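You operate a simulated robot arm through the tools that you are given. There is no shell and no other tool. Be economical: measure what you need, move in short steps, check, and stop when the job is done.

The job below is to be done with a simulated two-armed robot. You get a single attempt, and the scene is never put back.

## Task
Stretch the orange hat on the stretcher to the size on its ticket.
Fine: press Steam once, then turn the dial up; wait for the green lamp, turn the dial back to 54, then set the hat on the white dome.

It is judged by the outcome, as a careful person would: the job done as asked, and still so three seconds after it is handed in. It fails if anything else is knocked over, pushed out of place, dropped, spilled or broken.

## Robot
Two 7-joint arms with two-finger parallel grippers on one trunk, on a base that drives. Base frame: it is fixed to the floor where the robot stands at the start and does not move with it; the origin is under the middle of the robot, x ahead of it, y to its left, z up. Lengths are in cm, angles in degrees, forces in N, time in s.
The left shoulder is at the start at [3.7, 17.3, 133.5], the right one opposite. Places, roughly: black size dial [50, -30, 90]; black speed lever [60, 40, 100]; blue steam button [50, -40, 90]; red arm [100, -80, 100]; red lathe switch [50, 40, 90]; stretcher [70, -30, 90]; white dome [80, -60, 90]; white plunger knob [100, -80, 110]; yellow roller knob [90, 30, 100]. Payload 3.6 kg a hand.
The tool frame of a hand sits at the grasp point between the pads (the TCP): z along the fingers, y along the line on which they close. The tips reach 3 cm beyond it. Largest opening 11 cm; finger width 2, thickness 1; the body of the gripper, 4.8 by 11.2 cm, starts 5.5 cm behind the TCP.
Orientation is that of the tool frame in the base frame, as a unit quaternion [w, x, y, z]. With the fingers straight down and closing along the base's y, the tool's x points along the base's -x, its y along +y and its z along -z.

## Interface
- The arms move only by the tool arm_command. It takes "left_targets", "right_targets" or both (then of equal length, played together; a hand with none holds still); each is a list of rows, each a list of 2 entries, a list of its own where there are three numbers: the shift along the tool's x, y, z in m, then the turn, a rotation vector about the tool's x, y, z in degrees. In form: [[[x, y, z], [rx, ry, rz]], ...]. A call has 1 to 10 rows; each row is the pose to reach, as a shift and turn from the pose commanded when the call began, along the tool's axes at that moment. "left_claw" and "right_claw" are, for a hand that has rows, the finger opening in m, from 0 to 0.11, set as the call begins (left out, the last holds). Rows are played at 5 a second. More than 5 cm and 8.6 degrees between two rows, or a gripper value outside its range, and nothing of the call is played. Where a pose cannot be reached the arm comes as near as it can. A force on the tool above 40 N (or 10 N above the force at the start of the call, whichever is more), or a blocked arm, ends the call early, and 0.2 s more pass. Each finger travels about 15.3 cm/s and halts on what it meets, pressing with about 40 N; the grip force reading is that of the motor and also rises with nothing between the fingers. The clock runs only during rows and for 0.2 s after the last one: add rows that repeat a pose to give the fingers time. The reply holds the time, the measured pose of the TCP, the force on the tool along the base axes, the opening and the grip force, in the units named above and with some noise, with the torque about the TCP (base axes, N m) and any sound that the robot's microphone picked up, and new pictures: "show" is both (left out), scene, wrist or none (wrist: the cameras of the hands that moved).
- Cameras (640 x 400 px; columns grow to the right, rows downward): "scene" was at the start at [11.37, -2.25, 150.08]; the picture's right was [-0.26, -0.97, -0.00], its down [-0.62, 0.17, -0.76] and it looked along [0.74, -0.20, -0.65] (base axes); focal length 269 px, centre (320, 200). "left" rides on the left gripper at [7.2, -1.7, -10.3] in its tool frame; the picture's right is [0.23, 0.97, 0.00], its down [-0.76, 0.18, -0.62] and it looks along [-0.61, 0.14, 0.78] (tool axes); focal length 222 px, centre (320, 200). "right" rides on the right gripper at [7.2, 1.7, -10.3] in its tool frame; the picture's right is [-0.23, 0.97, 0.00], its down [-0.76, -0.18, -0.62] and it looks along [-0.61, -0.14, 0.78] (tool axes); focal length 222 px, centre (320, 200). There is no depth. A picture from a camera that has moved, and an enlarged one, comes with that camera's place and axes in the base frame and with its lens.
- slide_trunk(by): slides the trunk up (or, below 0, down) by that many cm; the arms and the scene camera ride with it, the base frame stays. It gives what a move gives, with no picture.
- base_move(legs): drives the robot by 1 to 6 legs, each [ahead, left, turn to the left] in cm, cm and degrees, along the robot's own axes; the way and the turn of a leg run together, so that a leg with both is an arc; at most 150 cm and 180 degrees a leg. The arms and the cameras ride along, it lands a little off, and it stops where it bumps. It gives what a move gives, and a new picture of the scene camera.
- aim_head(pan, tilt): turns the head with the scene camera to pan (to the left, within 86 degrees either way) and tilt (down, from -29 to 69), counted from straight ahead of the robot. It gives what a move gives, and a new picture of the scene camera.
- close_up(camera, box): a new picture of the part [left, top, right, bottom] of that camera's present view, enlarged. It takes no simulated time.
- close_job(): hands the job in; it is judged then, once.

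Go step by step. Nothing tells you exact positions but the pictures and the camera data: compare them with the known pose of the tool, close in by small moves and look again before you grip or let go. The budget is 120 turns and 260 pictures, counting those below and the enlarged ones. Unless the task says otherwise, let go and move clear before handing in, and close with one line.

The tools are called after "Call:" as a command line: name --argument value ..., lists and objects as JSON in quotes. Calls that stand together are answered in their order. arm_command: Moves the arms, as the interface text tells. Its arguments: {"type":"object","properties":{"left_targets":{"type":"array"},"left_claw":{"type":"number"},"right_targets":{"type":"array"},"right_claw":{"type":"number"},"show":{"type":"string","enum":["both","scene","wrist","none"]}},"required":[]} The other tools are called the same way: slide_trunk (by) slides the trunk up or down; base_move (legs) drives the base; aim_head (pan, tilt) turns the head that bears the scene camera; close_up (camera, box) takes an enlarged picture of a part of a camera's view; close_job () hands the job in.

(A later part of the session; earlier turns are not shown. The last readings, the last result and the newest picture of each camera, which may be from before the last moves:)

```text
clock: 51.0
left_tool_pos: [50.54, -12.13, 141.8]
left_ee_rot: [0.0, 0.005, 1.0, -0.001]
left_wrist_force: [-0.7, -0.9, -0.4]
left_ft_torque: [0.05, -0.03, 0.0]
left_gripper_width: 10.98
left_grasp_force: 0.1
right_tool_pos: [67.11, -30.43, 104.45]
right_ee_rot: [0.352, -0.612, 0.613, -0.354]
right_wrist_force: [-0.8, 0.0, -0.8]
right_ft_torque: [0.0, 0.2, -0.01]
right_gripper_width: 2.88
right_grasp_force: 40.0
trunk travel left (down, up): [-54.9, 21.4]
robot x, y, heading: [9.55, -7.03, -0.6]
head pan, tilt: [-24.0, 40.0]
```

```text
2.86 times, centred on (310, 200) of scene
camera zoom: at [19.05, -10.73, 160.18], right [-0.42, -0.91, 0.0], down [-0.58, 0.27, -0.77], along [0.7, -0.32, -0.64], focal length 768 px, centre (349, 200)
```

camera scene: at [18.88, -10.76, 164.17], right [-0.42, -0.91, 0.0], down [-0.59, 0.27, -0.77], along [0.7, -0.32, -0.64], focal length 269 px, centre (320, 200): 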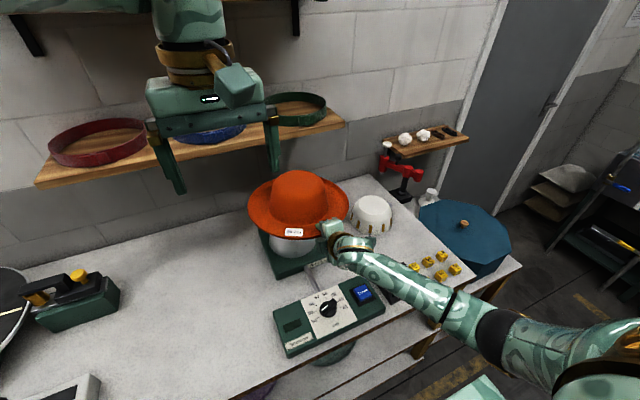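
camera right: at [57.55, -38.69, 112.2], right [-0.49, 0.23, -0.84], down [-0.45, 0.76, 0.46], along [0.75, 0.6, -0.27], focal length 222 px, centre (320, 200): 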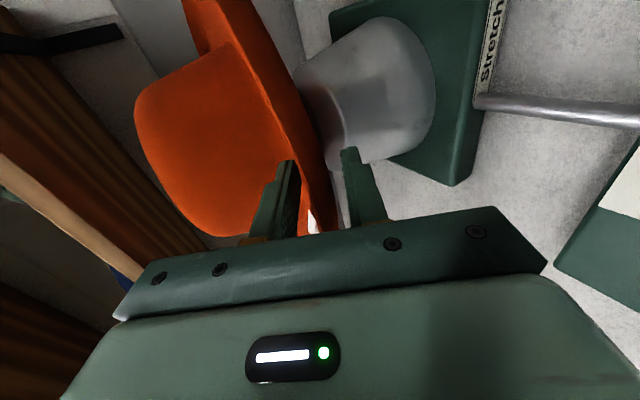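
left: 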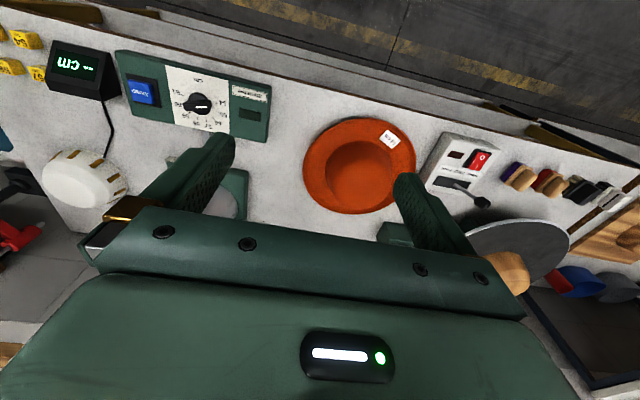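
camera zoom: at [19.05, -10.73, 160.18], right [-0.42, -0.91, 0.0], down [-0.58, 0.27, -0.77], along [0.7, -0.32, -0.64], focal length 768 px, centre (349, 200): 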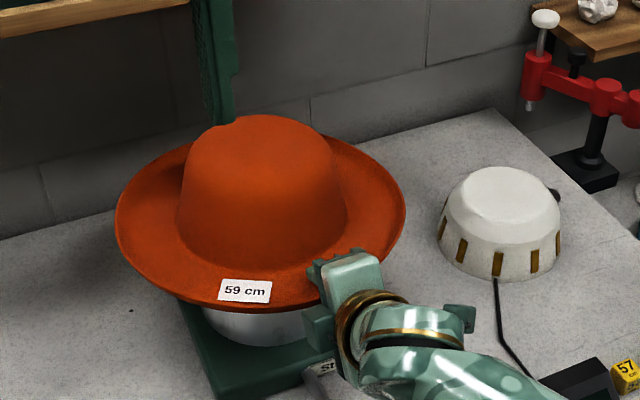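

Both views now agree to within about 0.5 cm. I'll lower the hat with the arm in small steps, watching the force.

Call:
arm_command --right_targets '[[[0, 0.0107, 0.0015], [0, 0, 0]], [[0, 0.019, 0.0065], [0, 0, 0]], [[0, 0.028, 0.0115], [0, 0, 0]], [[0, 0.0366, 0.0165], [0, 0, 0]], [[0, 0.0453, 0.0215], [0, 0, 0]], [[0, 0.054, 0.0265], [0, 0, 0]], [[0, 0.054, 0.0265], [0, 0, 0]]]' --show "both"

```text
clock: 52.6
left_tool_pos: [50.57, -12.08, 141.8]
left_ee_rot: [0.001, 0.006, 1.0, -0.001]
left_wrist_force: [-0.3, -0.9, 0.2]
left_ft_torque: [0.02, -0.02, 0.01]
left_gripper_width: 10.99
left_grasp_force: 0.0
right_tool_pos: [66.68, -30.48, 98.54]
right_ee_rot: [0.352, -0.612, 0.613, -0.354]
right_wrist_force: [-0.6, 0.3, -1.4]
right_ft_torque: [-0.03, 0.21, -0.02]
right_gripper_width: 2.91
right_grasp_force: 39.7
trunk travel left (down, up): [-54.9, 21.4]
robot x, y, heading: [10.05, -7.07, -0.5]
head pan, tilt: [-24.0, 40.0]
camera scene: at [19.09, -10.76, 160.17], right [-0.42, -0.91, 0.0], down [-0.58, 0.27, -0.77], along [0.7, -0.32, -0.64], focal length 269 px, centre (320, 200)
camera right: at [56.79, -37.71, 102.24], right [-0.49, 0.23, -0.84], down [-0.45, 0.76, 0.46], along [0.75, 0.6, -0.27], focal length 222 px, centre (320, 200)
```

scene: 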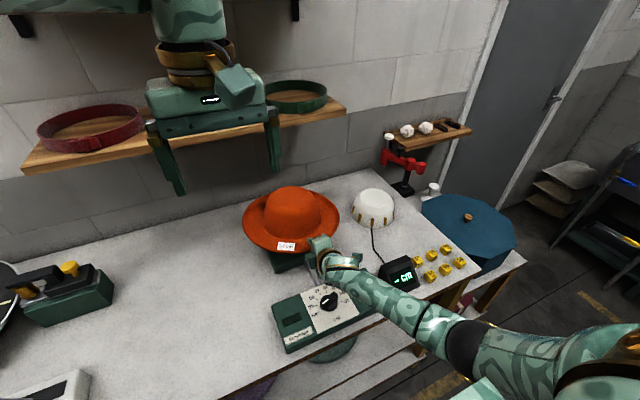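
right: 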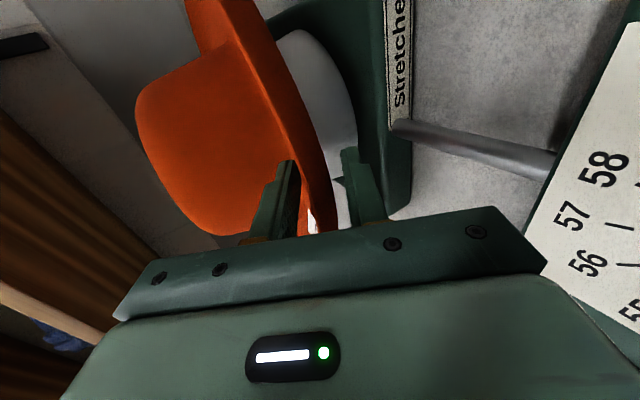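

No contact so far, and the hat is partly over the stretcher. I'll continue down.

Call:
arm_command --right_targets '[[[0, 0.0069, 0.004], [0, 0, 0]], [[0, 0.0139, 0.008], [0, 0, 0]], [[0, 0.0208, 0.012], [0, 0, 0]], [[0, 0.0277, 0.016], [0, 0, 0]], [[0, 0.0346, 0.02], [0, 0, 0]], [[0, 0.0416, 0.024], [0, 0, 0]]]' --show "both"

Call:
close_up --camera "scene" --box '[230, 170, 390, 270]'

```text
clock: 54.0
left_tool_pos: [51.04, -11.89, 141.7]
left_ee_rot: [-0.002, 0.005, 1.0, -0.001]
left_wrist_force: [-0.1, 0.7, -0.2]
left_ft_torque: [0.02, 0.04, -0.05]
left_gripper_width: 11.0
left_grasp_force: 0.1
right_tool_pos: [67.13, -30.25, 93.68]
right_ee_rot: [0.354, -0.611, 0.613, -0.354]
right_wrist_force: [29.9, 3.0, 8.7]
right_ft_torque: [-0.14, -0.04, 0.38]
right_gripper_width: 2.84
right_grasp_force: 39.9
trunk travel left (down, up): [-54.9, 21.4]
robot x, y, heading: [9.61, -7.02, -0.7]
head pan, tilt: [-24.0, 40.0]
camera scene: at [19.53, -10.63, 160.16], right [-0.42, -0.91, 0.0], down [-0.59, 0.27, -0.76], along [0.69, -0.32, -0.64], focal length 269 px, centre (320, 200)
camera right: at [57.27, -37.51, 97.44], right [-0.48, 0.23, -0.84], down [-0.45, 0.76, 0.46], along [0.75, 0.61, -0.27], focal length 222 px, centre (320, 200)
```

scene: 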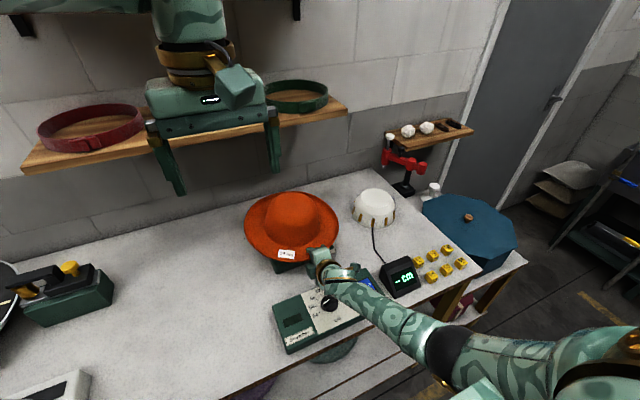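
right: 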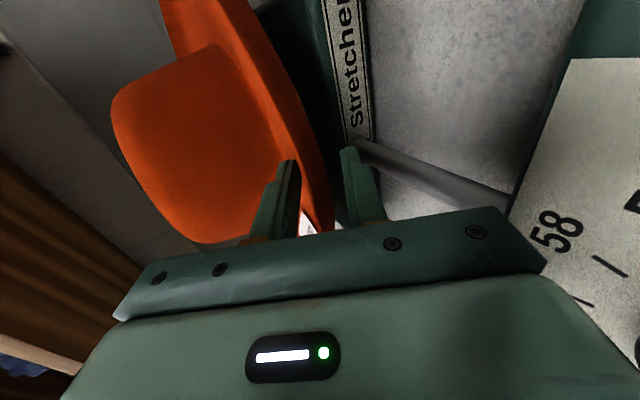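

```text
4.00 times, centred on (310, 220) of scene
camera zoom: at [19.53, -10.63, 160.16], right [-0.42, -0.91, 0.0], down [-0.59, 0.27, -0.76], along [0.69, -0.32, -0.64], focal length 1076 px, centre (360, 120)
```

zoom: 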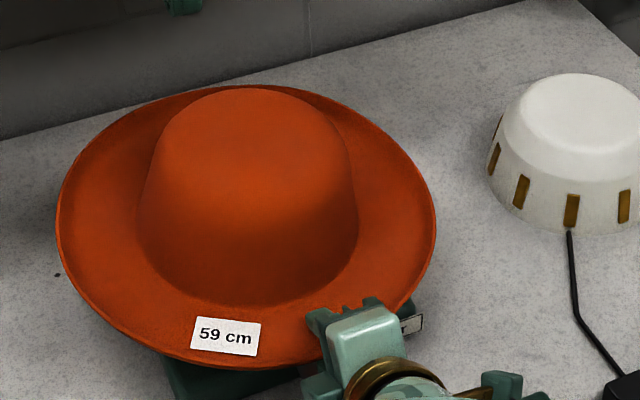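

The force of about +30 N in x shows the hat needs to come slightly forward; it's almost seated. I'll shift it 0.9 cm forward, then settle down a bit.

Call:
arm_command --right_targets '[[[0, -0.0022, 0.0039], [0, 0, 0]], [[0, -0.0045, 0.0078], [0, 0, 0]], [[0, -0.0019, 0.0093], [0, 0, 0]], [[0, -0.0019, 0.0093], [0, 0, 0]]]' --show "none"

```text
clock: 55.0
left_tool_pos: [50.59, -12.09, 141.69]
left_ee_rot: [-0.001, 0.004, 1.0, -0.001]
left_wrist_force: [-0.9, -0.1, 0.1]
left_ft_torque: [0.02, -0.01, 0.02]
left_gripper_width: 10.99
left_grasp_force: 0.0
right_tool_pos: [67.4, -30.49, 93.17]
right_ee_rot: [0.349, -0.613, 0.614, -0.354]
right_wrist_force: [2.9, 0.1, -0.1]
right_ft_torque: [-0.03, 0.13, 0.13]
right_gripper_width: 2.84
right_grasp_force: 40.2
trunk travel left (down, up): [-54.9, 21.4]
robot x, y, heading: [9.64, -7.23, -0.8]
head pan, tilt: [-24.0, 40.0]
```

The side force has gone. I'll ease down further until it rests.

Call:
arm_command --right_targets '[[[0, 0.0035, 0.002], [0, 0, 0]], [[0, 0.0069, 0.004], [0, 0, 0]], [[0, 0.0104, 0.006], [0, 0, 0]], [[0, 0.0104, 0.006], [0, 0, 0]]]' --show "none"

```text
clock: 56.0
left_tool_pos: [50.45, -12.08, 141.94]
left_ee_rot: [0.001, 0.005, 1.0, 0.0]
left_wrist_force: [0.8, 0.2, 0.2]
left_ft_torque: [0.0, -0.03, -0.04]
left_gripper_width: 11.01
left_grasp_force: 0.1
right_tool_pos: [67.53, -30.58, 92.49]
right_ee_rot: [0.354, -0.61, 0.613, -0.356]
right_wrist_force: [6.5, -6.3, 26.1]
right_ft_torque: [0.64, -1.87, -0.76]
right_gripper_width: 2.86
right_grasp_force: 40.1
trunk travel left (down, up): [-54.9, 21.4]
robot x, y, heading: [9.9, -6.93, -0.5]
head pan, tilt: [-24.0, 40.0]
```

It's seated, with vertical contact at about 26 N. I'll unload slightly, open the fingers, and back straight out.

Call:
arm_command --right_targets '[[[0, -0.0045, -0.0026], [0, 0, 0]], [[0, -0.0045, -0.0026], [0, 0, 0]]]' --show "none"

Call:
arm_command --right_targets '[[[0, 0, 0], [0, 0, 0]], [[0, 0, 0], [0, 0, 0]]]' --right_claw 0.05 --show "both"

```text
clock: 56.6
left_tool_pos: [50.63, -11.99, 141.88]
left_ee_rot: [0.0, 0.006, 1.0, -0.001]
left_wrist_force: [-0.4, 0.2, 0.1]
left_ft_torque: [0.02, -0.01, 0.01]
left_gripper_width: 10.99
left_grasp_force: 0.0
right_tool_pos: [67.47, -30.42, 92.65]
right_ee_rot: [-0.351, 0.613, -0.613, 0.355]
right_wrist_force: [10.9, -2.6, 10.9]
right_ft_torque: [0.42, -1.26, -0.6]
right_gripper_width: 2.87
right_grasp_force: 40.0
trunk travel left (down, up): [-54.9, 21.4]
robot x, y, heading: [9.96, -7.33, -0.7]
head pan, tilt: [-24.0, 40.0]
```

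```text
clock: 57.2
left_tool_pos: [50.45, -12.0, 141.82]
left_ee_rot: [0.0, 0.005, 1.0, -0.001]
left_wrist_force: [-0.1, -1.0, 1.1]
left_ft_torque: [0.01, 0.02, -0.02]
left_gripper_width: 11.02
left_grasp_force: 0.1
right_tool_pos: [67.47, -30.52, 92.94]
right_ee_rot: [0.353, -0.612, 0.612, -0.357]
right_wrist_force: [11.3, -6.2, 23.9]
right_ft_torque: [-0.03, -0.72, -0.12]
right_gripper_width: 3.85
right_grasp_force: 0.0
trunk travel left (down, up): [-54.9, 21.4]
robot x, y, heading: [9.83, -6.95, -0.6]
head pan, tilt: [-24.0, 40.0]
camera scene: at [18.96, -10.73, 160.19], right [-0.42, -0.91, 0.0], down [-0.58, 0.27, -0.77], along [0.7, -0.32, -0.64], focal length 269 px, centre (320, 200)
camera right: at [57.7, -37.75, 96.65], right [-0.48, 0.23, -0.85], down [-0.45, 0.76, 0.46], along [0.75, 0.6, -0.27], focal length 222 px, centre (320, 200)
```

scene: 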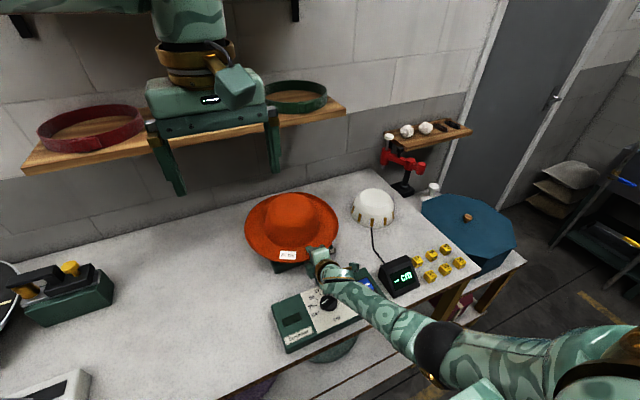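
right: 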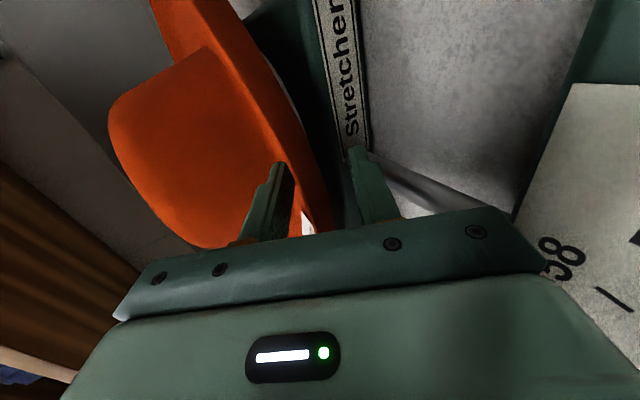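

The lower finger touches the base below the brim. I'll ease the opening to 3.6 cm and retreat along the finger axis.

Call:
arm_command --right_targets '[[[0, 0, -0.008], [0, 0, 0]], [[0, 0, -0.02], [0, 0, 0]], [[0, 0, -0.04], [0, 0, 0]], [[0, 0, -0.07], [0, 0, 0]], [[0, -0.01, -0.1], [0, 0, 0]]]' --right_claw 0.036 --show "both"

Call:
close_up --camera "scene" --box '[230, 170, 390, 270]'

```text
clock: 58.4
left_tool_pos: [50.51, -12.02, 141.85]
left_ee_rot: [0.0, 0.005, 1.0, -0.002]
left_wrist_force: [0.3, 0.2, 0.4]
left_ft_torque: [-0.01, -0.01, 0.0]
left_gripper_width: 11.01
left_grasp_force: 0.0
right_tool_pos: [59.23, -30.25, 98.62]
right_ee_rot: [0.352, -0.612, 0.613, -0.354]
right_wrist_force: [-0.1, 0.5, 0.3]
right_ft_torque: [-0.02, -0.02, 0.01]
right_gripper_width: 3.6
right_grasp_force: 0.0
trunk travel left (down, up): [-54.9, 21.4]
robot x, y, heading: [9.57, -6.84, -0.7]
head pan, tilt: [-24.0, 40.0]
camera scene: at [19.0, -10.74, 160.18], right [-0.42, -0.91, 0.0], down [-0.58, 0.27, -0.77], along [0.7, -0.32, -0.64], focal length 269 px, centre (320, 200)
camera right: at [49.32, -37.48, 102.34], right [-0.49, 0.23, -0.84], down [-0.45, 0.76, 0.46], along [0.75, 0.6, -0.27], focal length 222 px, centre (320, 200)
```

scene: 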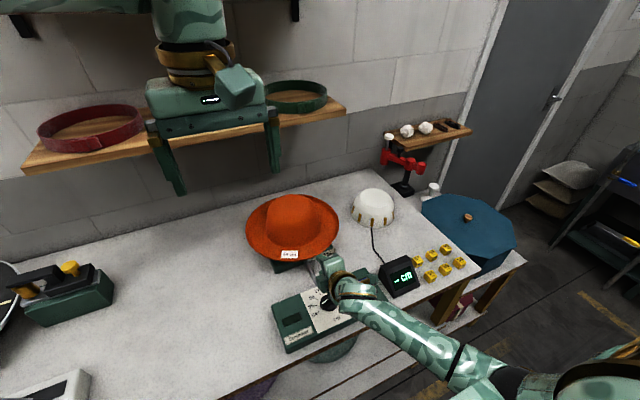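
right: 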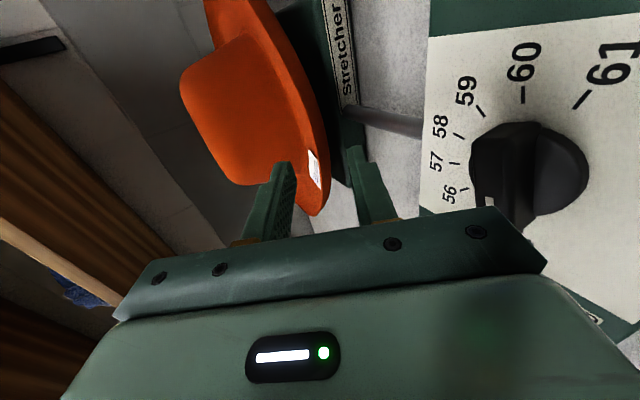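

```text
4.00 times, centred on (310, 220) of scene
camera zoom: at [19.0, -10.74, 160.18], right [-0.42, -0.91, 0.0], down [-0.58, 0.27, -0.77], along [0.7, -0.32, -0.64], focal length 1076 px, centre (360, 120)
```

zoom: 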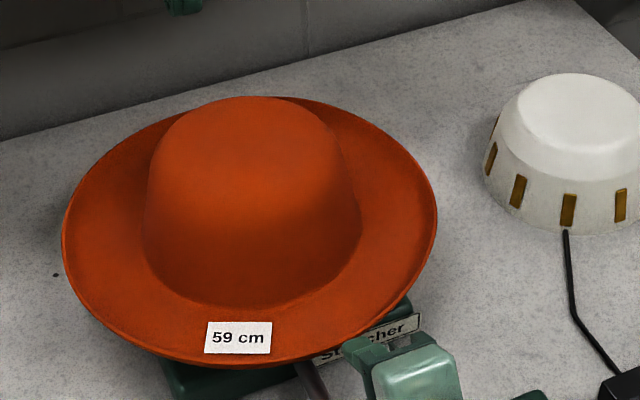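

The hat is on the stretcher and released. I'll check whether it sits level.

Call:
close_up --camera "right" --box '[160, 0, 448, 180]'

Call:
close_up --camera "left" --box '[80, 20, 336, 220]'

```text
2.22 times, centred on (304, 90) of right
camera zoom: at [49.32, -37.48, 102.34], right [-0.49, 0.23, -0.84], down [-0.45, 0.76, 0.46], along [0.75, 0.6, -0.27], focal length 494 px, centre (356, 444)
```

zoom: 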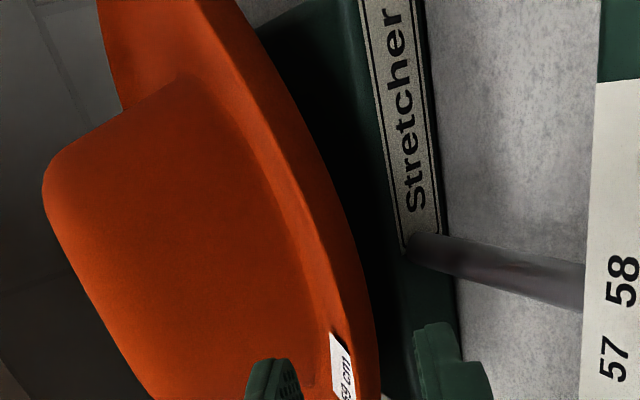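

```text
2.00 times, centred on (208, 120) of left
camera zoom: at [43.17, -13.64, 152.0], right [-0.22, 0.98, 0.0], down [0.76, 0.17, 0.62], along [0.61, 0.13, -0.78], focal length 444 px, centre (544, 360)
```

zoom: 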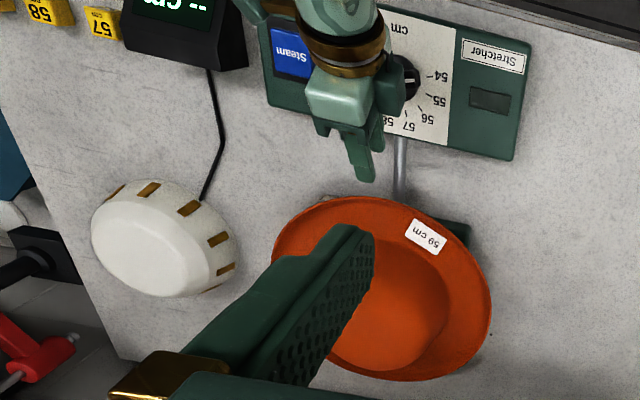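

The hat is seated on the stretcher. Next is the Steam button at about (55, -42.5), top near z = 89. I'll close the fingers, steepen to 60° and hover over it.

Call:
arm_command --right_targets '[[[0.03, 0.0032, -0.0155], [-6, 0, 0]], [[0.06, 0.0107, -0.0285], [-12, 0, 0]], [[0.09, 0.0225, -0.039], [-18, 0, 0]], [[0.123, 0.0415, -0.0419], [-24, 0, 0]], [[0.123, 0.0545, -0.0344], [-30, 0, 0]], [[0.123, 0.0545, -0.0344], [-30, 0, 0]]]' --right_claw 0.0 --show "both"

```text
clock: 59.8
left_tool_pos: [50.52, -12.07, 141.77]
left_ee_rot: [0.0, 0.005, 1.0, 0.0]
left_wrist_force: [-1.2, 0.1, -0.4]
left_ft_torque: [0.0, 0.02, -0.01]
left_gripper_width: 11.01
left_grasp_force: 0.2
right_tool_pos: [53.46, -42.84, 95.7]
right_ee_rot: [0.182, -0.682, 0.684, -0.184]
right_wrist_force: [0.5, 0.1, 0.1]
right_ft_torque: [0.02, -0.02, 0.01]
right_gripper_width: 0.0
right_grasp_force: 37.7
trunk travel left (down, up): [-54.9, 21.4]
robot x, y, heading: [9.49, -7.11, -0.8]
head pan, tilt: [-24.0, 40.0]
camera scene: at [19.01, -10.79, 160.18], right [-0.42, -0.91, 0.0], down [-0.58, 0.27, -0.77], along [0.7, -0.32, -0.64], focal length 269 px, centre (320, 200)
camera right: at [46.69, -50.07, 103.88], right [-0.84, 0.23, -0.49], down [-0.15, 0.76, 0.63], along [0.51, 0.6, -0.61], focal length 222 px, centre (320, 200)
```

scene: 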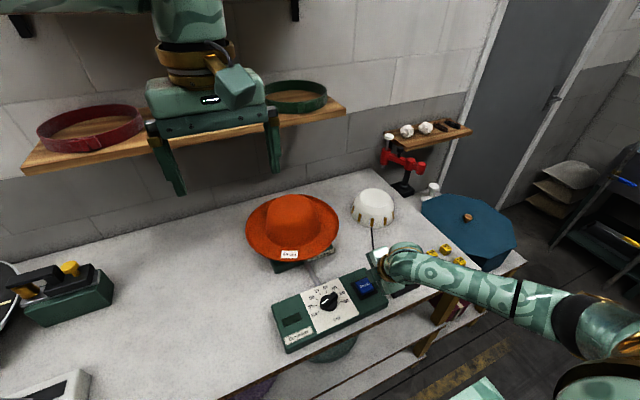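
right: 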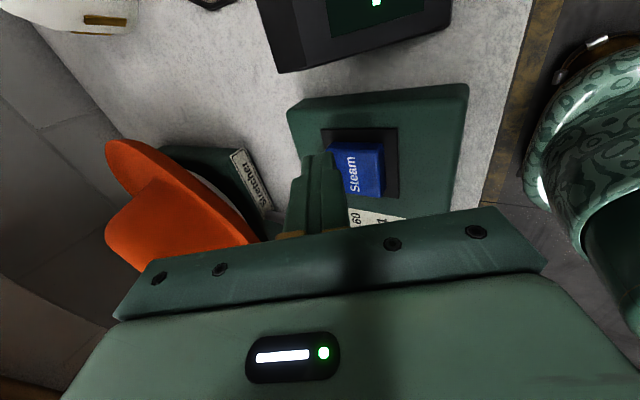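

Steam triangulates to about (53.0, -40.8, 91). I'll shift the fingertips over its centre.

Call:
arm_command --right_targets '[[[-0.01, 0.0087, -0.005], [0, 0, 0]], [[-0.02, 0.0173, -0.01], [0, 0, 0]], [[-0.02, 0.0173, -0.01], [0, 0, 0]]]' --show "wrist"

Call:
close_up --camera "scene" --box '[270, 240, 430, 340]'

```text
clock: 60.6
left_tool_pos: [50.56, -12.12, 141.86]
left_ee_rot: [0.0, 0.005, 1.0, -0.001]
left_wrist_force: [1.0, 0.5, 1.6]
left_ft_torque: [0.02, -0.01, 0.01]
left_gripper_width: 11.02
left_grasp_force: 0.1
right_tool_pos: [51.58, -40.57, 95.61]
right_ee_rot: [0.181, -0.681, 0.685, -0.184]
right_wrist_force: [0.1, -0.4, 0.2]
right_ft_torque: [0.02, -0.01, 0.02]
right_gripper_width: 0.01
right_grasp_force: 37.9
trunk travel left (down, up): [-54.9, 21.4]
robot x, y, heading: [9.98, -7.22, -0.5]
head pan, tilt: [-24.0, 40.0]
camera right: at [44.8, -47.92, 103.79], right [-0.84, 0.23, -0.49], down [-0.15, 0.76, 0.63], along [0.52, 0.6, -0.61], focal length 222 px, centre (320, 200)
```

right: 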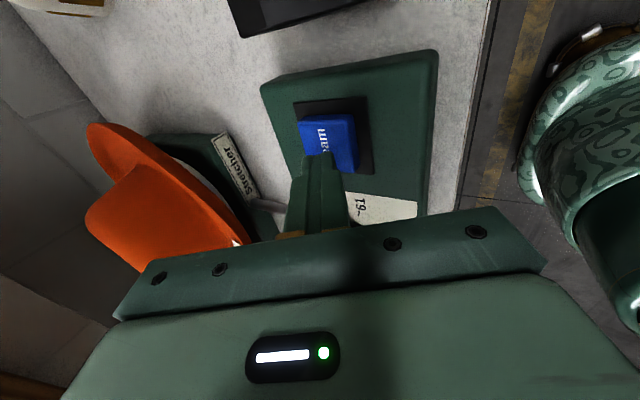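

```text
4.00 times, centred on (350, 290) of scene
camera zoom: at [19.11, -10.77, 160.17], right [-0.42, -0.91, 0.0], down [-0.58, 0.27, -0.77], along [0.7, -0.32, -0.64], focal length 1076 px, centre (200, -160)
```

zoom: 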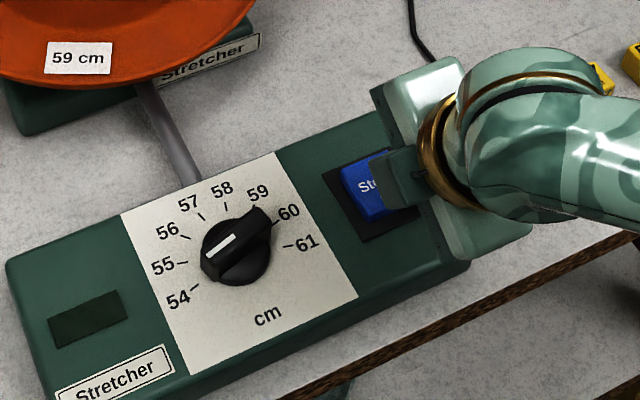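

The fingertips are over the Steam button, and the dial pointer clearly reads 54. I'll press down now in small steps.

Call:
arm_command --right_targets '[[[0, 0.0025, 0.0043], [0, 0, 0]], [[0, 0.005, 0.0087], [0, 0, 0]], [[0, 0.0075, 0.013], [0, 0, 0]]]' --show "wrist"

```text
clock: 61.4
left_tool_pos: [50.5, -12.02, 141.76]
left_ee_rot: [0.0, 0.005, 1.0, -0.001]
left_wrist_force: [0.4, -0.3, -0.7]
left_ft_torque: [0.0, -0.02, 0.01]
left_gripper_width: 10.98
left_grasp_force: 0.1
right_tool_pos: [51.47, -40.67, 94.09]
right_ee_rot: [0.181, -0.682, 0.684, -0.184]
right_wrist_force: [0.7, -0.6, 0.4]
right_ft_torque: [-0.01, 0.02, -0.03]
right_gripper_width: 0.04
right_grasp_force: 37.4
trunk travel left (down, up): [-54.9, 21.4]
robot x, y, heading: [9.88, -7.05, -0.8]
head pan, tilt: [-24.0, 40.0]
camera right: at [44.77, -47.93, 102.25], right [-0.84, 0.23, -0.49], down [-0.15, 0.76, 0.63], along [0.52, 0.6, -0.61], focal length 222 px, centre (320, 200)
```

right: 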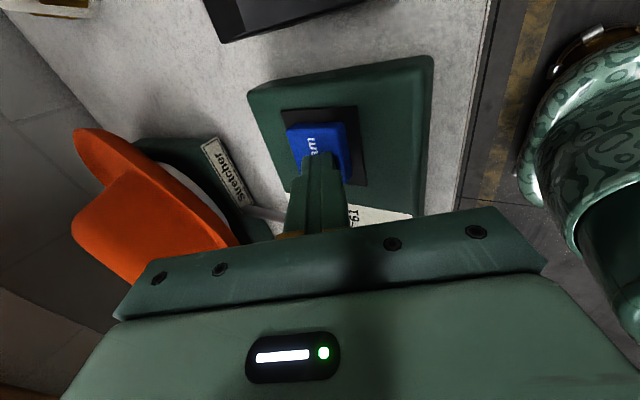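

The tip is just above the button; I'll continue until it presses.

Call:
arm_command --right_targets '[[[0, 0.0015, 0.0026], [0, 0, 0]], [[0, 0.003, 0.0052], [0, 0, 0]], [[0, 0.0045, 0.0078], [0, 0, 0]], [[0, 0.006, 0.0104], [0, 0, 0]]]' --show "wrist"

```text
clock: 62.4
left_tool_pos: [50.25, -11.97, 141.92]
left_ee_rot: [0.001, 0.005, 1.0, 0.0]
left_wrist_force: [0.2, -0.4, -0.7]
left_ft_torque: [-0.02, 0.02, -0.02]
left_gripper_width: 10.98
left_grasp_force: 0.1
right_tool_pos: [51.52, -40.68, 93.19]
right_ee_rot: [0.184, -0.682, 0.683, -0.187]
right_wrist_force: [-3.1, -1.0, 23.2]
right_ft_torque: [-0.06, -0.08, -0.04]
right_gripper_width: 0.0
right_grasp_force: 37.8
trunk travel left (down, up): [-54.9, 21.4]
robot x, y, heading: [9.83, -7.17, -0.9]
head pan, tilt: [-24.0, 40.0]
heard: click
camera right: at [44.82, -47.88, 101.27], right [-0.84, 0.23, -0.49], down [-0.16, 0.76, 0.63], along [0.52, 0.6, -0.61], focal length 222 px, centre (320, 200)
```

right: 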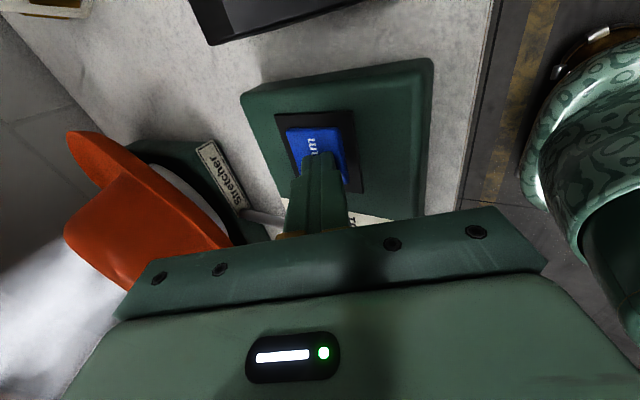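

I heard the click and the hat is steaming. Now I'll lift and move over the dial at about (53.4, -29.2) with the gripper vertical and its closing axis across the knob bar.

Call:
arm_command --right_targets '[[[0, -0.02, -0.0346], [0, 0, 0]], [[0, -0.034, -0.059], [-6, -0.8, -2.9]], [[-0.04, -0.0395, -0.056], [-12, -1.6, -5.8]], [[-0.08, -0.045, -0.0525], [-18, -2.3, -8.8]], [[-0.115, -0.0505, -0.0495], [-24, -3.1, -11.7]], [[-0.115, -0.0505, -0.0495], [-29.8, -3.9, -14.6]], [[-0.115, -0.0505, -0.0495], [-29.8, -3.9, -14.6]]]' --right_claw 0.04 --show "both"

```text
clock: 64.0
left_tool_pos: [50.54, -12.04, 141.92]
left_ee_rot: [0.0, 0.006, 1.0, -0.001]
left_wrist_force: [-0.3, 1.0, -0.2]
left_ft_torque: [0.02, -0.04, -0.01]
left_gripper_width: 11.01
left_grasp_force: 0.1
right_tool_pos: [53.53, -29.08, 99.71]
right_ee_rot: [0.001, 0.792, -0.61, 0.0]
right_wrist_force: [0.1, 0.1, 0.0]
right_ft_torque: [0.0, 0.03, -0.01]
right_gripper_width: 3.98
right_grasp_force: 0.1
trunk travel left (down, up): [-54.9, 21.4]
robot x, y, heading: [9.62, -6.95, -0.5]
head pan, tilt: [-24.0, 40.0]
camera scene: at [19.03, -10.76, 160.18], right [-0.42, -0.91, 0.0], down [-0.58, 0.27, -0.77], along [0.7, -0.32, -0.64], focal length 269 px, centre (320, 200)
camera right: at [53.73, -36.56, 110.01], right [-1.0, -0.03, 0.0], down [-0.02, 0.78, 0.62], along [-0.02, 0.62, -0.78], focal length 222 px, centre (320, 200)
```

scene: 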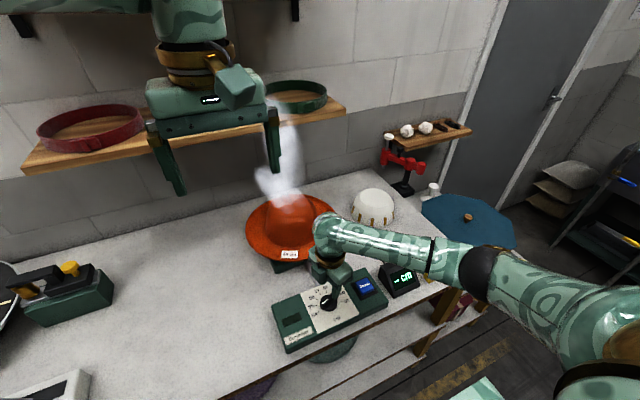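
right: 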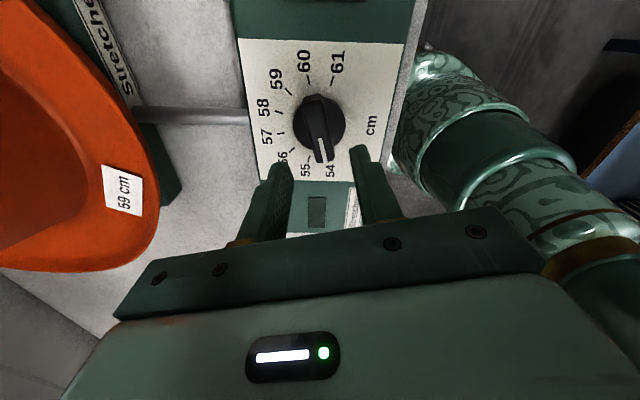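

The gripper is vertical over the dial and the pointer is at 54. I'll zoom for fine alignment.

Call:
close_up --camera "right" --box '[230, 60, 422, 180]'

```text
3.33 times, centred on (326, 120) of right
camera zoom: at [53.73, -36.56, 110.01], right [-1.0, -0.03, 0.0], down [-0.02, 0.78, 0.62], along [-0.02, 0.62, -0.78], focal length 740 px, centre (300, 467)
```

zoom: 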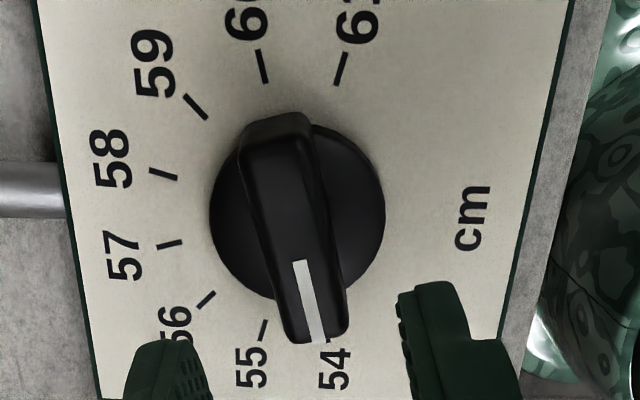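

The knob centre is at about (53.6, -29.9). I'll shift 0.8 cm and descend so the fingers straddle the bar.

Call:
arm_command --right_targets '[[[0.0082, 0.0011, 0], [0, 0, 0]], [[0.0082, 0.0011, 0.015], [0, 0, 0]], [[0.0082, 0.0011, 0.03], [0, 0, 0]], [[0.0082, 0.0011, 0.042], [0, 0, 0]], [[0.0082, 0.0011, 0.052], [0, 0, 0]], [[0.0082, 0.0011, 0.052], [0, 0, 0]]]' --show "wrist"

Call:
close_up --camera "right" --box '[230, 60, 422, 180]'

```text
clock: 65.4
left_tool_pos: [50.51, -12.15, 141.76]
left_ee_rot: [0.0, 0.005, 1.0, -0.001]
left_wrist_force: [0.0, 0.0, 0.2]
left_ft_torque: [-0.02, -0.02, -0.03]
left_gripper_width: 11.01
left_grasp_force: 0.1
right_tool_pos: [53.72, -30.02, 94.31]
right_ee_rot: [0.001, 0.791, -0.612, 0.0]
right_wrist_force: [0.2, 0.5, 0.5]
right_ft_torque: [-0.02, -0.01, 0.01]
right_gripper_width: 4.01
right_grasp_force: 0.0
trunk travel left (down, up): [-54.9, 21.4]
robot x, y, heading: [9.71, -7.33, -0.6]
head pan, tilt: [-24.0, 40.0]
camera right: at [53.88, -37.43, 104.82], right [-1.0, -0.03, 0.0], down [-0.02, 0.78, 0.62], along [-0.02, 0.62, -0.78], focal length 222 px, centre (320, 200)
```

right: 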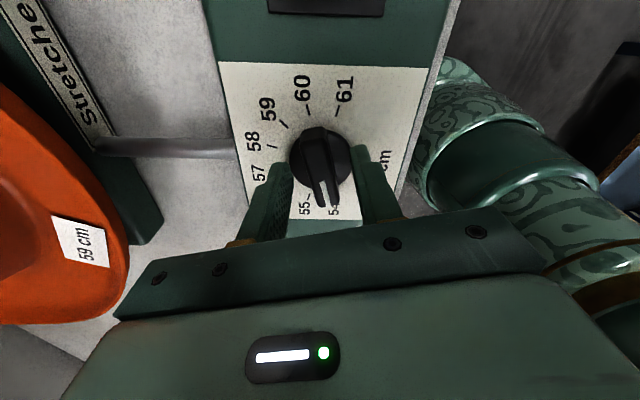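

```text
3.33 times, centred on (326, 120) of right
camera zoom: at [53.88, -37.43, 104.82], right [-1.0, -0.03, 0.0], down [-0.02, 0.78, 0.62], along [-0.02, 0.62, -0.78], focal length 740 px, centre (300, 467)
```

zoom: 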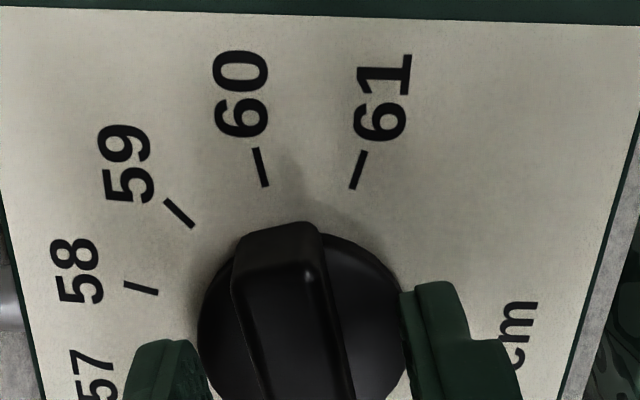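

The fingers straddle the knob bar. I'll go a bit deeper and close gently.

Call:
arm_command --right_targets '[[[0, 0, 0.003], [0, 0, 0]], [[0, 0, 0.006], [0, 0, 0]], [[0, 0, 0.006], [0, 0, 0]]]' --show "none"

Call:
arm_command --right_targets '[[[0, 0, 0], [0, 0, 0]], [[0, 0, 0], [0, 0, 0]]]' --right_claw 0.0 --show "wrist"

```text
clock: 66.2
left_tool_pos: [50.53, -12.02, 141.78]
left_ee_rot: [0.0, 0.006, 1.0, -0.001]
left_wrist_force: [0.1, 0.0, -0.7]
left_ft_torque: [-0.01, 0.01, 0.0]
left_gripper_width: 11.01
left_grasp_force: 0.1
right_tool_pos: [53.59, -29.96, 93.89]
right_ee_rot: [0.001, 0.791, -0.611, 0.0]
right_wrist_force: [-0.3, 0.1, 0.2]
right_ft_torque: [0.0, 0.02, 0.0]
right_gripper_width: 4.01
right_grasp_force: 0.0
trunk travel left (down, up): [-54.9, 21.4]
robot x, y, heading: [9.68, -7.14, -0.5]
head pan, tilt: [-24.0, 40.0]
```

```text
clock: 66.8
left_tool_pos: [50.63, -12.0, 141.77]
left_ee_rot: [-0.001, 0.005, 1.0, -0.001]
left_wrist_force: [0.4, 0.4, -0.2]
left_ft_torque: [0.02, 0.0, 0.0]
left_gripper_width: 11.01
left_grasp_force: 0.1
right_tool_pos: [53.82, -29.96, 93.85]
right_ee_rot: [0.0, 0.792, -0.611, 0.001]
right_wrist_force: [7.0, 1.0, 3.3]
right_ft_torque: [0.11, -0.26, -0.02]
right_gripper_width: 1.81
right_grasp_force: 44.9
trunk travel left (down, up): [-54.9, 21.4]
robot x, y, heading: [9.72, -6.77, -0.6]
head pan, tilt: [-24.0, 40.0]
camera right: at [53.95, -37.45, 104.24], right [-1.0, -0.03, 0.0], down [-0.02, 0.78, 0.62], along [-0.02, 0.62, -0.78], focal length 222 px, centre (320, 200)
```

right: 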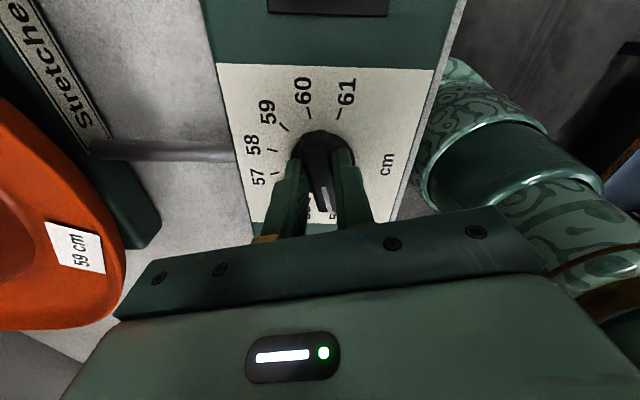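

The bar is gripped. I'll turn the dial clockwise, up the scale, in steps.

Call:
arm_command --right_targets '[[[0, 0, 0], [0, 0, 8]], [[0, 0, 0], [0, 0, 16]], [[0, 0, 0], [0, 0, 24]], [[0, 0, 0], [0, 0, 32]], [[0, 0, 0], [0, 0, 40]], [[0, 0, 0], [0, 0, 48]], [[0, 0, 0], [0, 0, 56]], [[0, 0, 0], [0, 0, 60]]]' --show "wrist"

```text
clock: 68.6
left_tool_pos: [50.03, -11.87, 141.92]
left_ee_rot: [0.002, 0.005, 1.0, -0.001]
left_wrist_force: [0.2, -0.8, 0.4]
left_ft_torque: [0.01, 0.01, 0.01]
left_gripper_width: 11.01
left_grasp_force: 0.1
right_tool_pos: [52.96, -29.67, 93.8]
right_ee_rot: [-0.002, -0.38, 0.925, 0.0]
right_wrist_force: [-34.1, 11.0, -1.2]
right_ft_torque: [0.4, 0.12, 0.22]
right_gripper_width: 1.79
right_grasp_force: 45.2
trunk travel left (down, up): [-54.9, 21.4]
robot x, y, heading: [9.76, -7.19, -0.5]
head pan, tilt: [-24.0, 40.0]
camera right: at [46.72, -33.71, 104.25], right [-0.52, 0.85, 0.0], down [0.67, 0.41, 0.62], along [0.53, 0.33, -0.78], focal length 222 px, centre (320, 200)
```

right: 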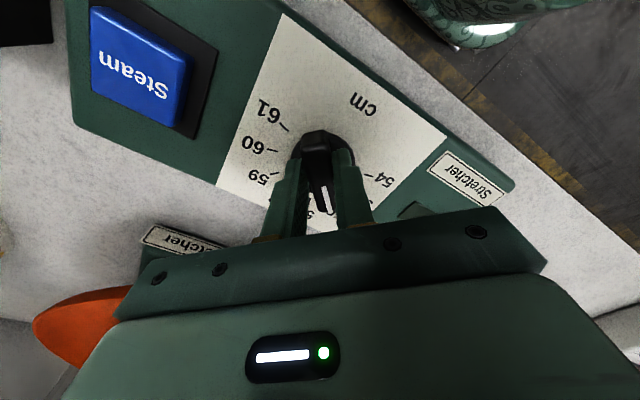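

The dial follows and is now near 56. I'll trim the side force and keep turning toward 59.

Call:
arm_command --right_targets '[[[0.002, 0.005, 0], [0, 0, 0]], [[0.002, 0.005, 0], [0, 0, 8]], [[0.002, 0.005, 0], [0, 0, 16]], [[0.002, 0.005, 0], [0, 0, 24]], [[0.002, 0.005, 0], [0, 0, 32]], [[0.002, 0.005, 0], [0, 0, 40]], [[0.002, 0.005, 0], [0, 0, 48]], [[0.002, 0.005, 0], [0, 0, 56]], [[0.002, 0.005, 0], [0, 0, 60]]]' --show "wrist"

Call:
close_up --camera "right" --box '[230, 60, 422, 220]'

```text
clock: 70.6
left_tool_pos: [50.46, -11.63, 141.85]
left_ee_rot: [0.0, 0.005, 1.0, -0.002]
left_wrist_force: [-0.1, -0.2, 0.5]
left_ft_torque: [0.02, 0.03, 0.0]
left_gripper_width: 11.0
left_grasp_force: 0.1
right_tool_pos: [52.9, -29.02, 93.84]
right_ee_rot: [-0.003, 0.132, 0.991, 0.001]
right_wrist_force: [-17.8, 33.2, -21.1]
right_ft_torque: [0.48, -0.04, 0.22]
right_gripper_width: 1.79
right_grasp_force: 44.8
trunk travel left (down, up): [-54.9, 21.4]
robot x, y, heading: [9.56, -7.57, -0.7]
head pan, tilt: [-24.0, 40.0]
camera right: at [46.35, -25.61, 104.29], right [0.47, 0.88, 0.0], down [0.69, -0.37, 0.62], along [0.54, -0.29, -0.79], focal length 222 px, centre (320, 200)
```

right: 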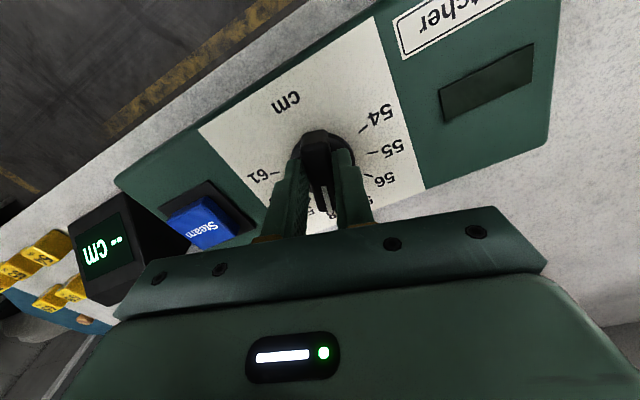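

```text
2.50 times, centred on (326, 140) of right
camera zoom: at [46.35, -25.61, 104.29], right [0.47, 0.88, 0.0], down [0.69, -0.37, 0.62], along [0.54, -0.29, -0.79], focal length 555 px, centre (305, 350)
```

zoom: 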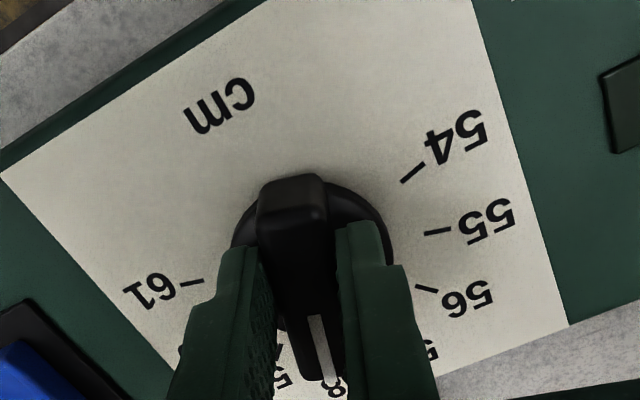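

The dial is near 58, and the fitted knob centre is (53.5, -29.2). I'll trim the hand to that centre, then turn the last 30° to 59.

Call:
arm_command --right_targets '[[[-0.0012, 0.003, 0], [0, 0, 0]], [[-0.0025, 0.0063, 0], [0, 0, 0]], [[-0.0025, 0.0063, 0], [0, 0, 7.5]], [[-0.0025, 0.0063, 0], [0, 0, 15]], [[-0.0025, 0.0063, 0], [0, 0, 22.5]], [[-0.0025, 0.0063, 0], [0, 0, 30]], [[-0.0025, 0.0063, 0], [0, 0, 30]]]' --show "wrist"

Call:
close_up --camera "right" --box '[230, 60, 422, 220]'

Call:
close_up --camera "scene" --box '[230, 180, 430, 350]'

```text
clock: 72.2
left_tool_pos: [50.3, -11.8, 141.87]
left_ee_rot: [0.0, 0.006, 1.0, -0.002]
left_wrist_force: [-0.7, -0.1, 0.4]
left_ft_torque: [-0.02, 0.03, 0.0]
left_gripper_width: 10.96
left_grasp_force: 0.1
right_tool_pos: [53.2, -28.89, 93.86]
right_ee_rot: [-0.002, 0.385, 0.923, 0.0]
right_wrist_force: [-24.9, 26.4, -14.9]
right_ft_torque: [0.63, 0.47, 0.01]
right_gripper_width: 1.78
right_grasp_force: 44.5
trunk travel left (down, up): [-54.9, 21.4]
robot x, y, heading: [9.98, -7.15, -0.6]
head pan, tilt: [-24.0, 40.0]
camera right: at [49.33, -22.58, 104.3], right [0.85, 0.52, 0.0], down [0.41, -0.67, 0.62], along [0.32, -0.53, -0.78], focal length 222 px, centre (320, 200)
```

right: 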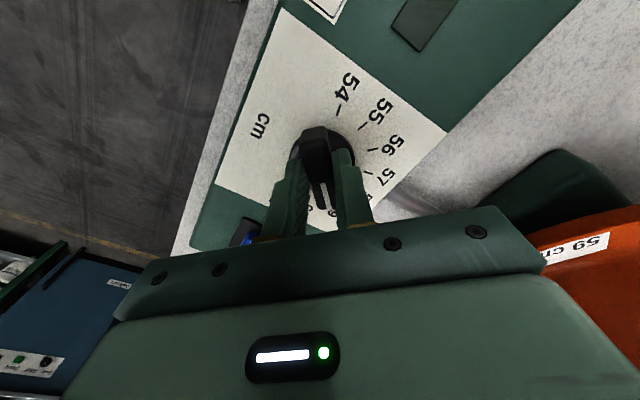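

```text
2.50 times, centred on (326, 140) of right
camera zoom: at [49.33, -22.58, 104.3], right [0.85, 0.52, 0.0], down [0.41, -0.67, 0.62], along [0.32, -0.53, -0.78], focal length 555 px, centre (305, 350)
```

zoom: 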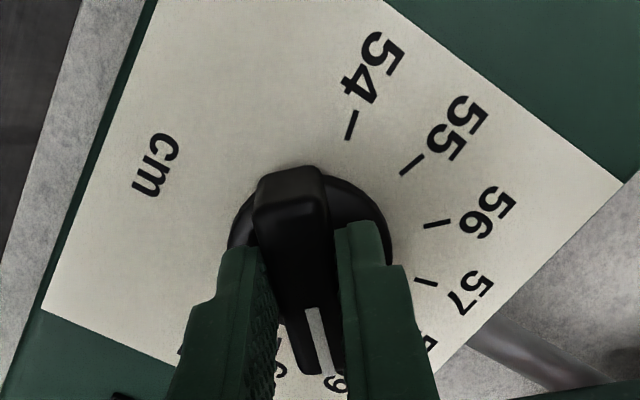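

```text
2.35 times, centred on (330, 265) of scene
camera zoom: at [18.82, -10.35, 160.19], right [-0.42, -0.91, 0.0], down [-0.58, 0.27, -0.77], along [0.7, -0.32, -0.64], focal length 633 px, centre (296, 47)
```

zoom: 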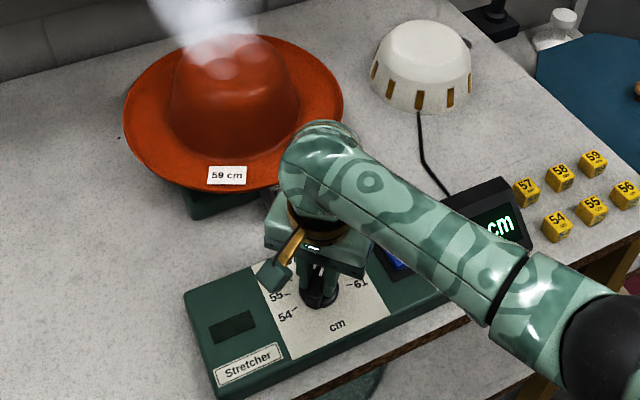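

The tool angle of 45° puts the dial on 59. I'll release, rise clear, and watch the lamp.

Call:
arm_command --right_targets '[[[0, 0, 0], [0, 0, 0]], [[0, 0, -0.01], [0, 0, 0]], [[0, 0, -0.04], [0, 0, 0]], [[0, 0, -0.05], [0, 0, 0]]]' --right_claw 0.04 --show "wrist"

Call:
close_up --camera "right" --box '[210, 20, 450, 170]'

Call:
close_up --camera "scene" --box '[230, 180, 430, 350]'

```text
clock: 73.2
left_tool_pos: [50.53, -11.94, 141.8]
left_ee_rot: [0.001, 0.005, 1.0, -0.001]
left_wrist_force: [-0.4, 0.4, 0.9]
left_ft_torque: [-0.03, -0.03, -0.03]
left_gripper_width: 10.98
left_grasp_force: 0.0
right_tool_pos: [53.53, -29.26, 98.76]
right_ee_rot: [0.0, 0.385, 0.923, -0.001]
right_wrist_force: [0.5, 0.0, -0.1]
right_ft_torque: [0.03, -0.04, -0.03]
right_gripper_width: 4.0
right_grasp_force: 0.1
trunk travel left (down, up): [-54.9, 21.4]
robot x, y, heading: [9.55, -7.22, -0.6]
head pan, tilt: [-24.0, 40.0]
camera right: at [49.64, -22.9, 109.16], right [0.85, 0.52, 0.0], down [0.41, -0.66, 0.63], along [0.33, -0.53, -0.78], focal length 222 px, centre (320, 200)
```

right: 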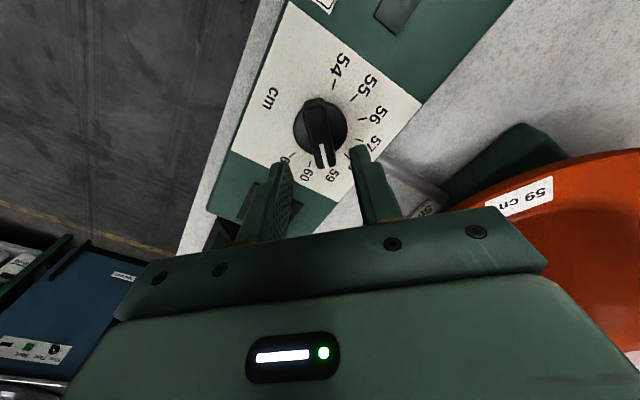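

```text
2.67 times, centred on (330, 95) of right
camera zoom: at [49.64, -22.9, 109.16], right [0.85, 0.52, 0.0], down [0.41, -0.66, 0.63], along [0.33, -0.53, -0.78], focal length 592 px, centre (293, 480)
```

zoom: 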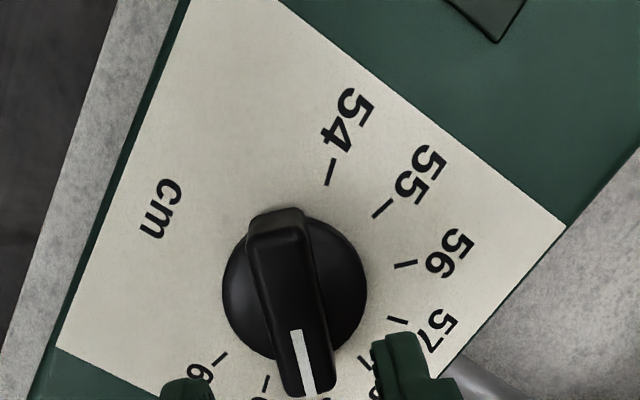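

```text
2.35 times, centred on (330, 265) of scene
camera zoom: at [19.06, -10.71, 160.18], right [-0.42, -0.91, 0.0], down [-0.58, 0.27, -0.77], along [0.7, -0.32, -0.64], focal length 633 px, centre (296, 47)
```

zoom: 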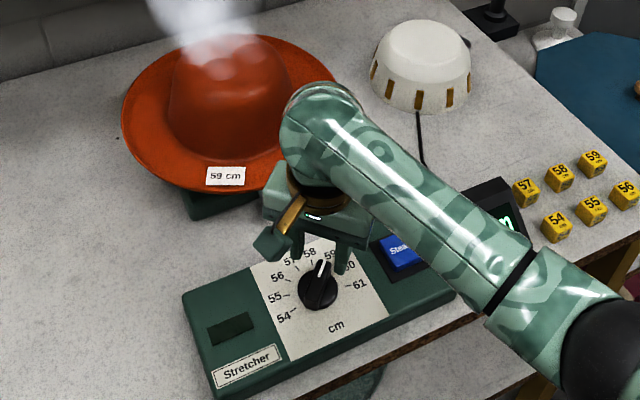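

The pointer is on 59 and the lamp is still dark, so I'll wait.

Call:
arm_command --right_targets '[[[0, 0, 0], [0, 0, 0]], [[0, 0, 0], [0, 0, 0]], [[0, 0, 0], [0, 0, 0]], [[0, 0, 0], [0, 0, 0]], [[0, 0, 0], [0, 0, 0]], [[0, 0, 0], [0, 0, 0]], [[0, 0, 0], [0, 0, 0]], [[0, 0, 0], [0, 0, 0]], [[0, 0, 0], [0, 0, 0]], [[0, 0, 0], [0, 0, 0]]]' --show "scene"

```text
clock: 75.4
left_tool_pos: [50.56, -12.04, 141.83]
left_ee_rot: [0.0, 0.006, 1.0, -0.001]
left_wrist_force: [0.5, 0.7, 0.0]
left_ft_torque: [0.01, -0.03, 0.02]
left_gripper_width: 11.02
left_grasp_force: 0.1
right_tool_pos: [53.58, -29.28, 98.73]
right_ee_rot: [0.001, 0.385, 0.923, -0.002]
right_wrist_force: [0.0, 0.0, -0.7]
right_ft_torque: [-0.01, -0.02, 0.02]
right_gripper_width: 4.0
right_grasp_force: 0.1
trunk travel left (down, up): [-54.9, 21.4]
robot x, y, heading: [9.49, -7.05, -0.5]
head pan, tilt: [-24.0, 40.0]
camera scene: at [19.08, -10.75, 160.17], right [-0.42, -0.91, 0.0], down [-0.58, 0.27, -0.77], along [0.7, -0.32, -0.64], focal length 269 px, centre (320, 200)
```

scene: 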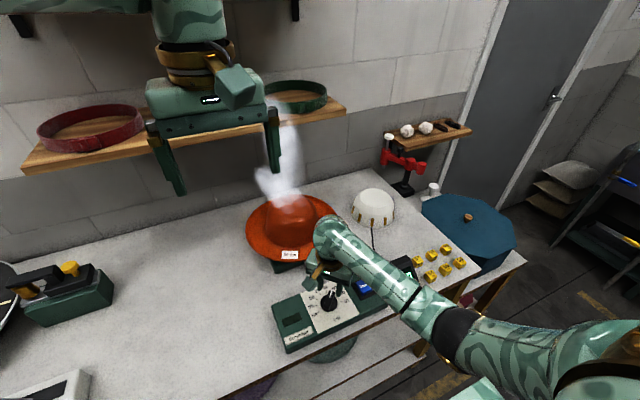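

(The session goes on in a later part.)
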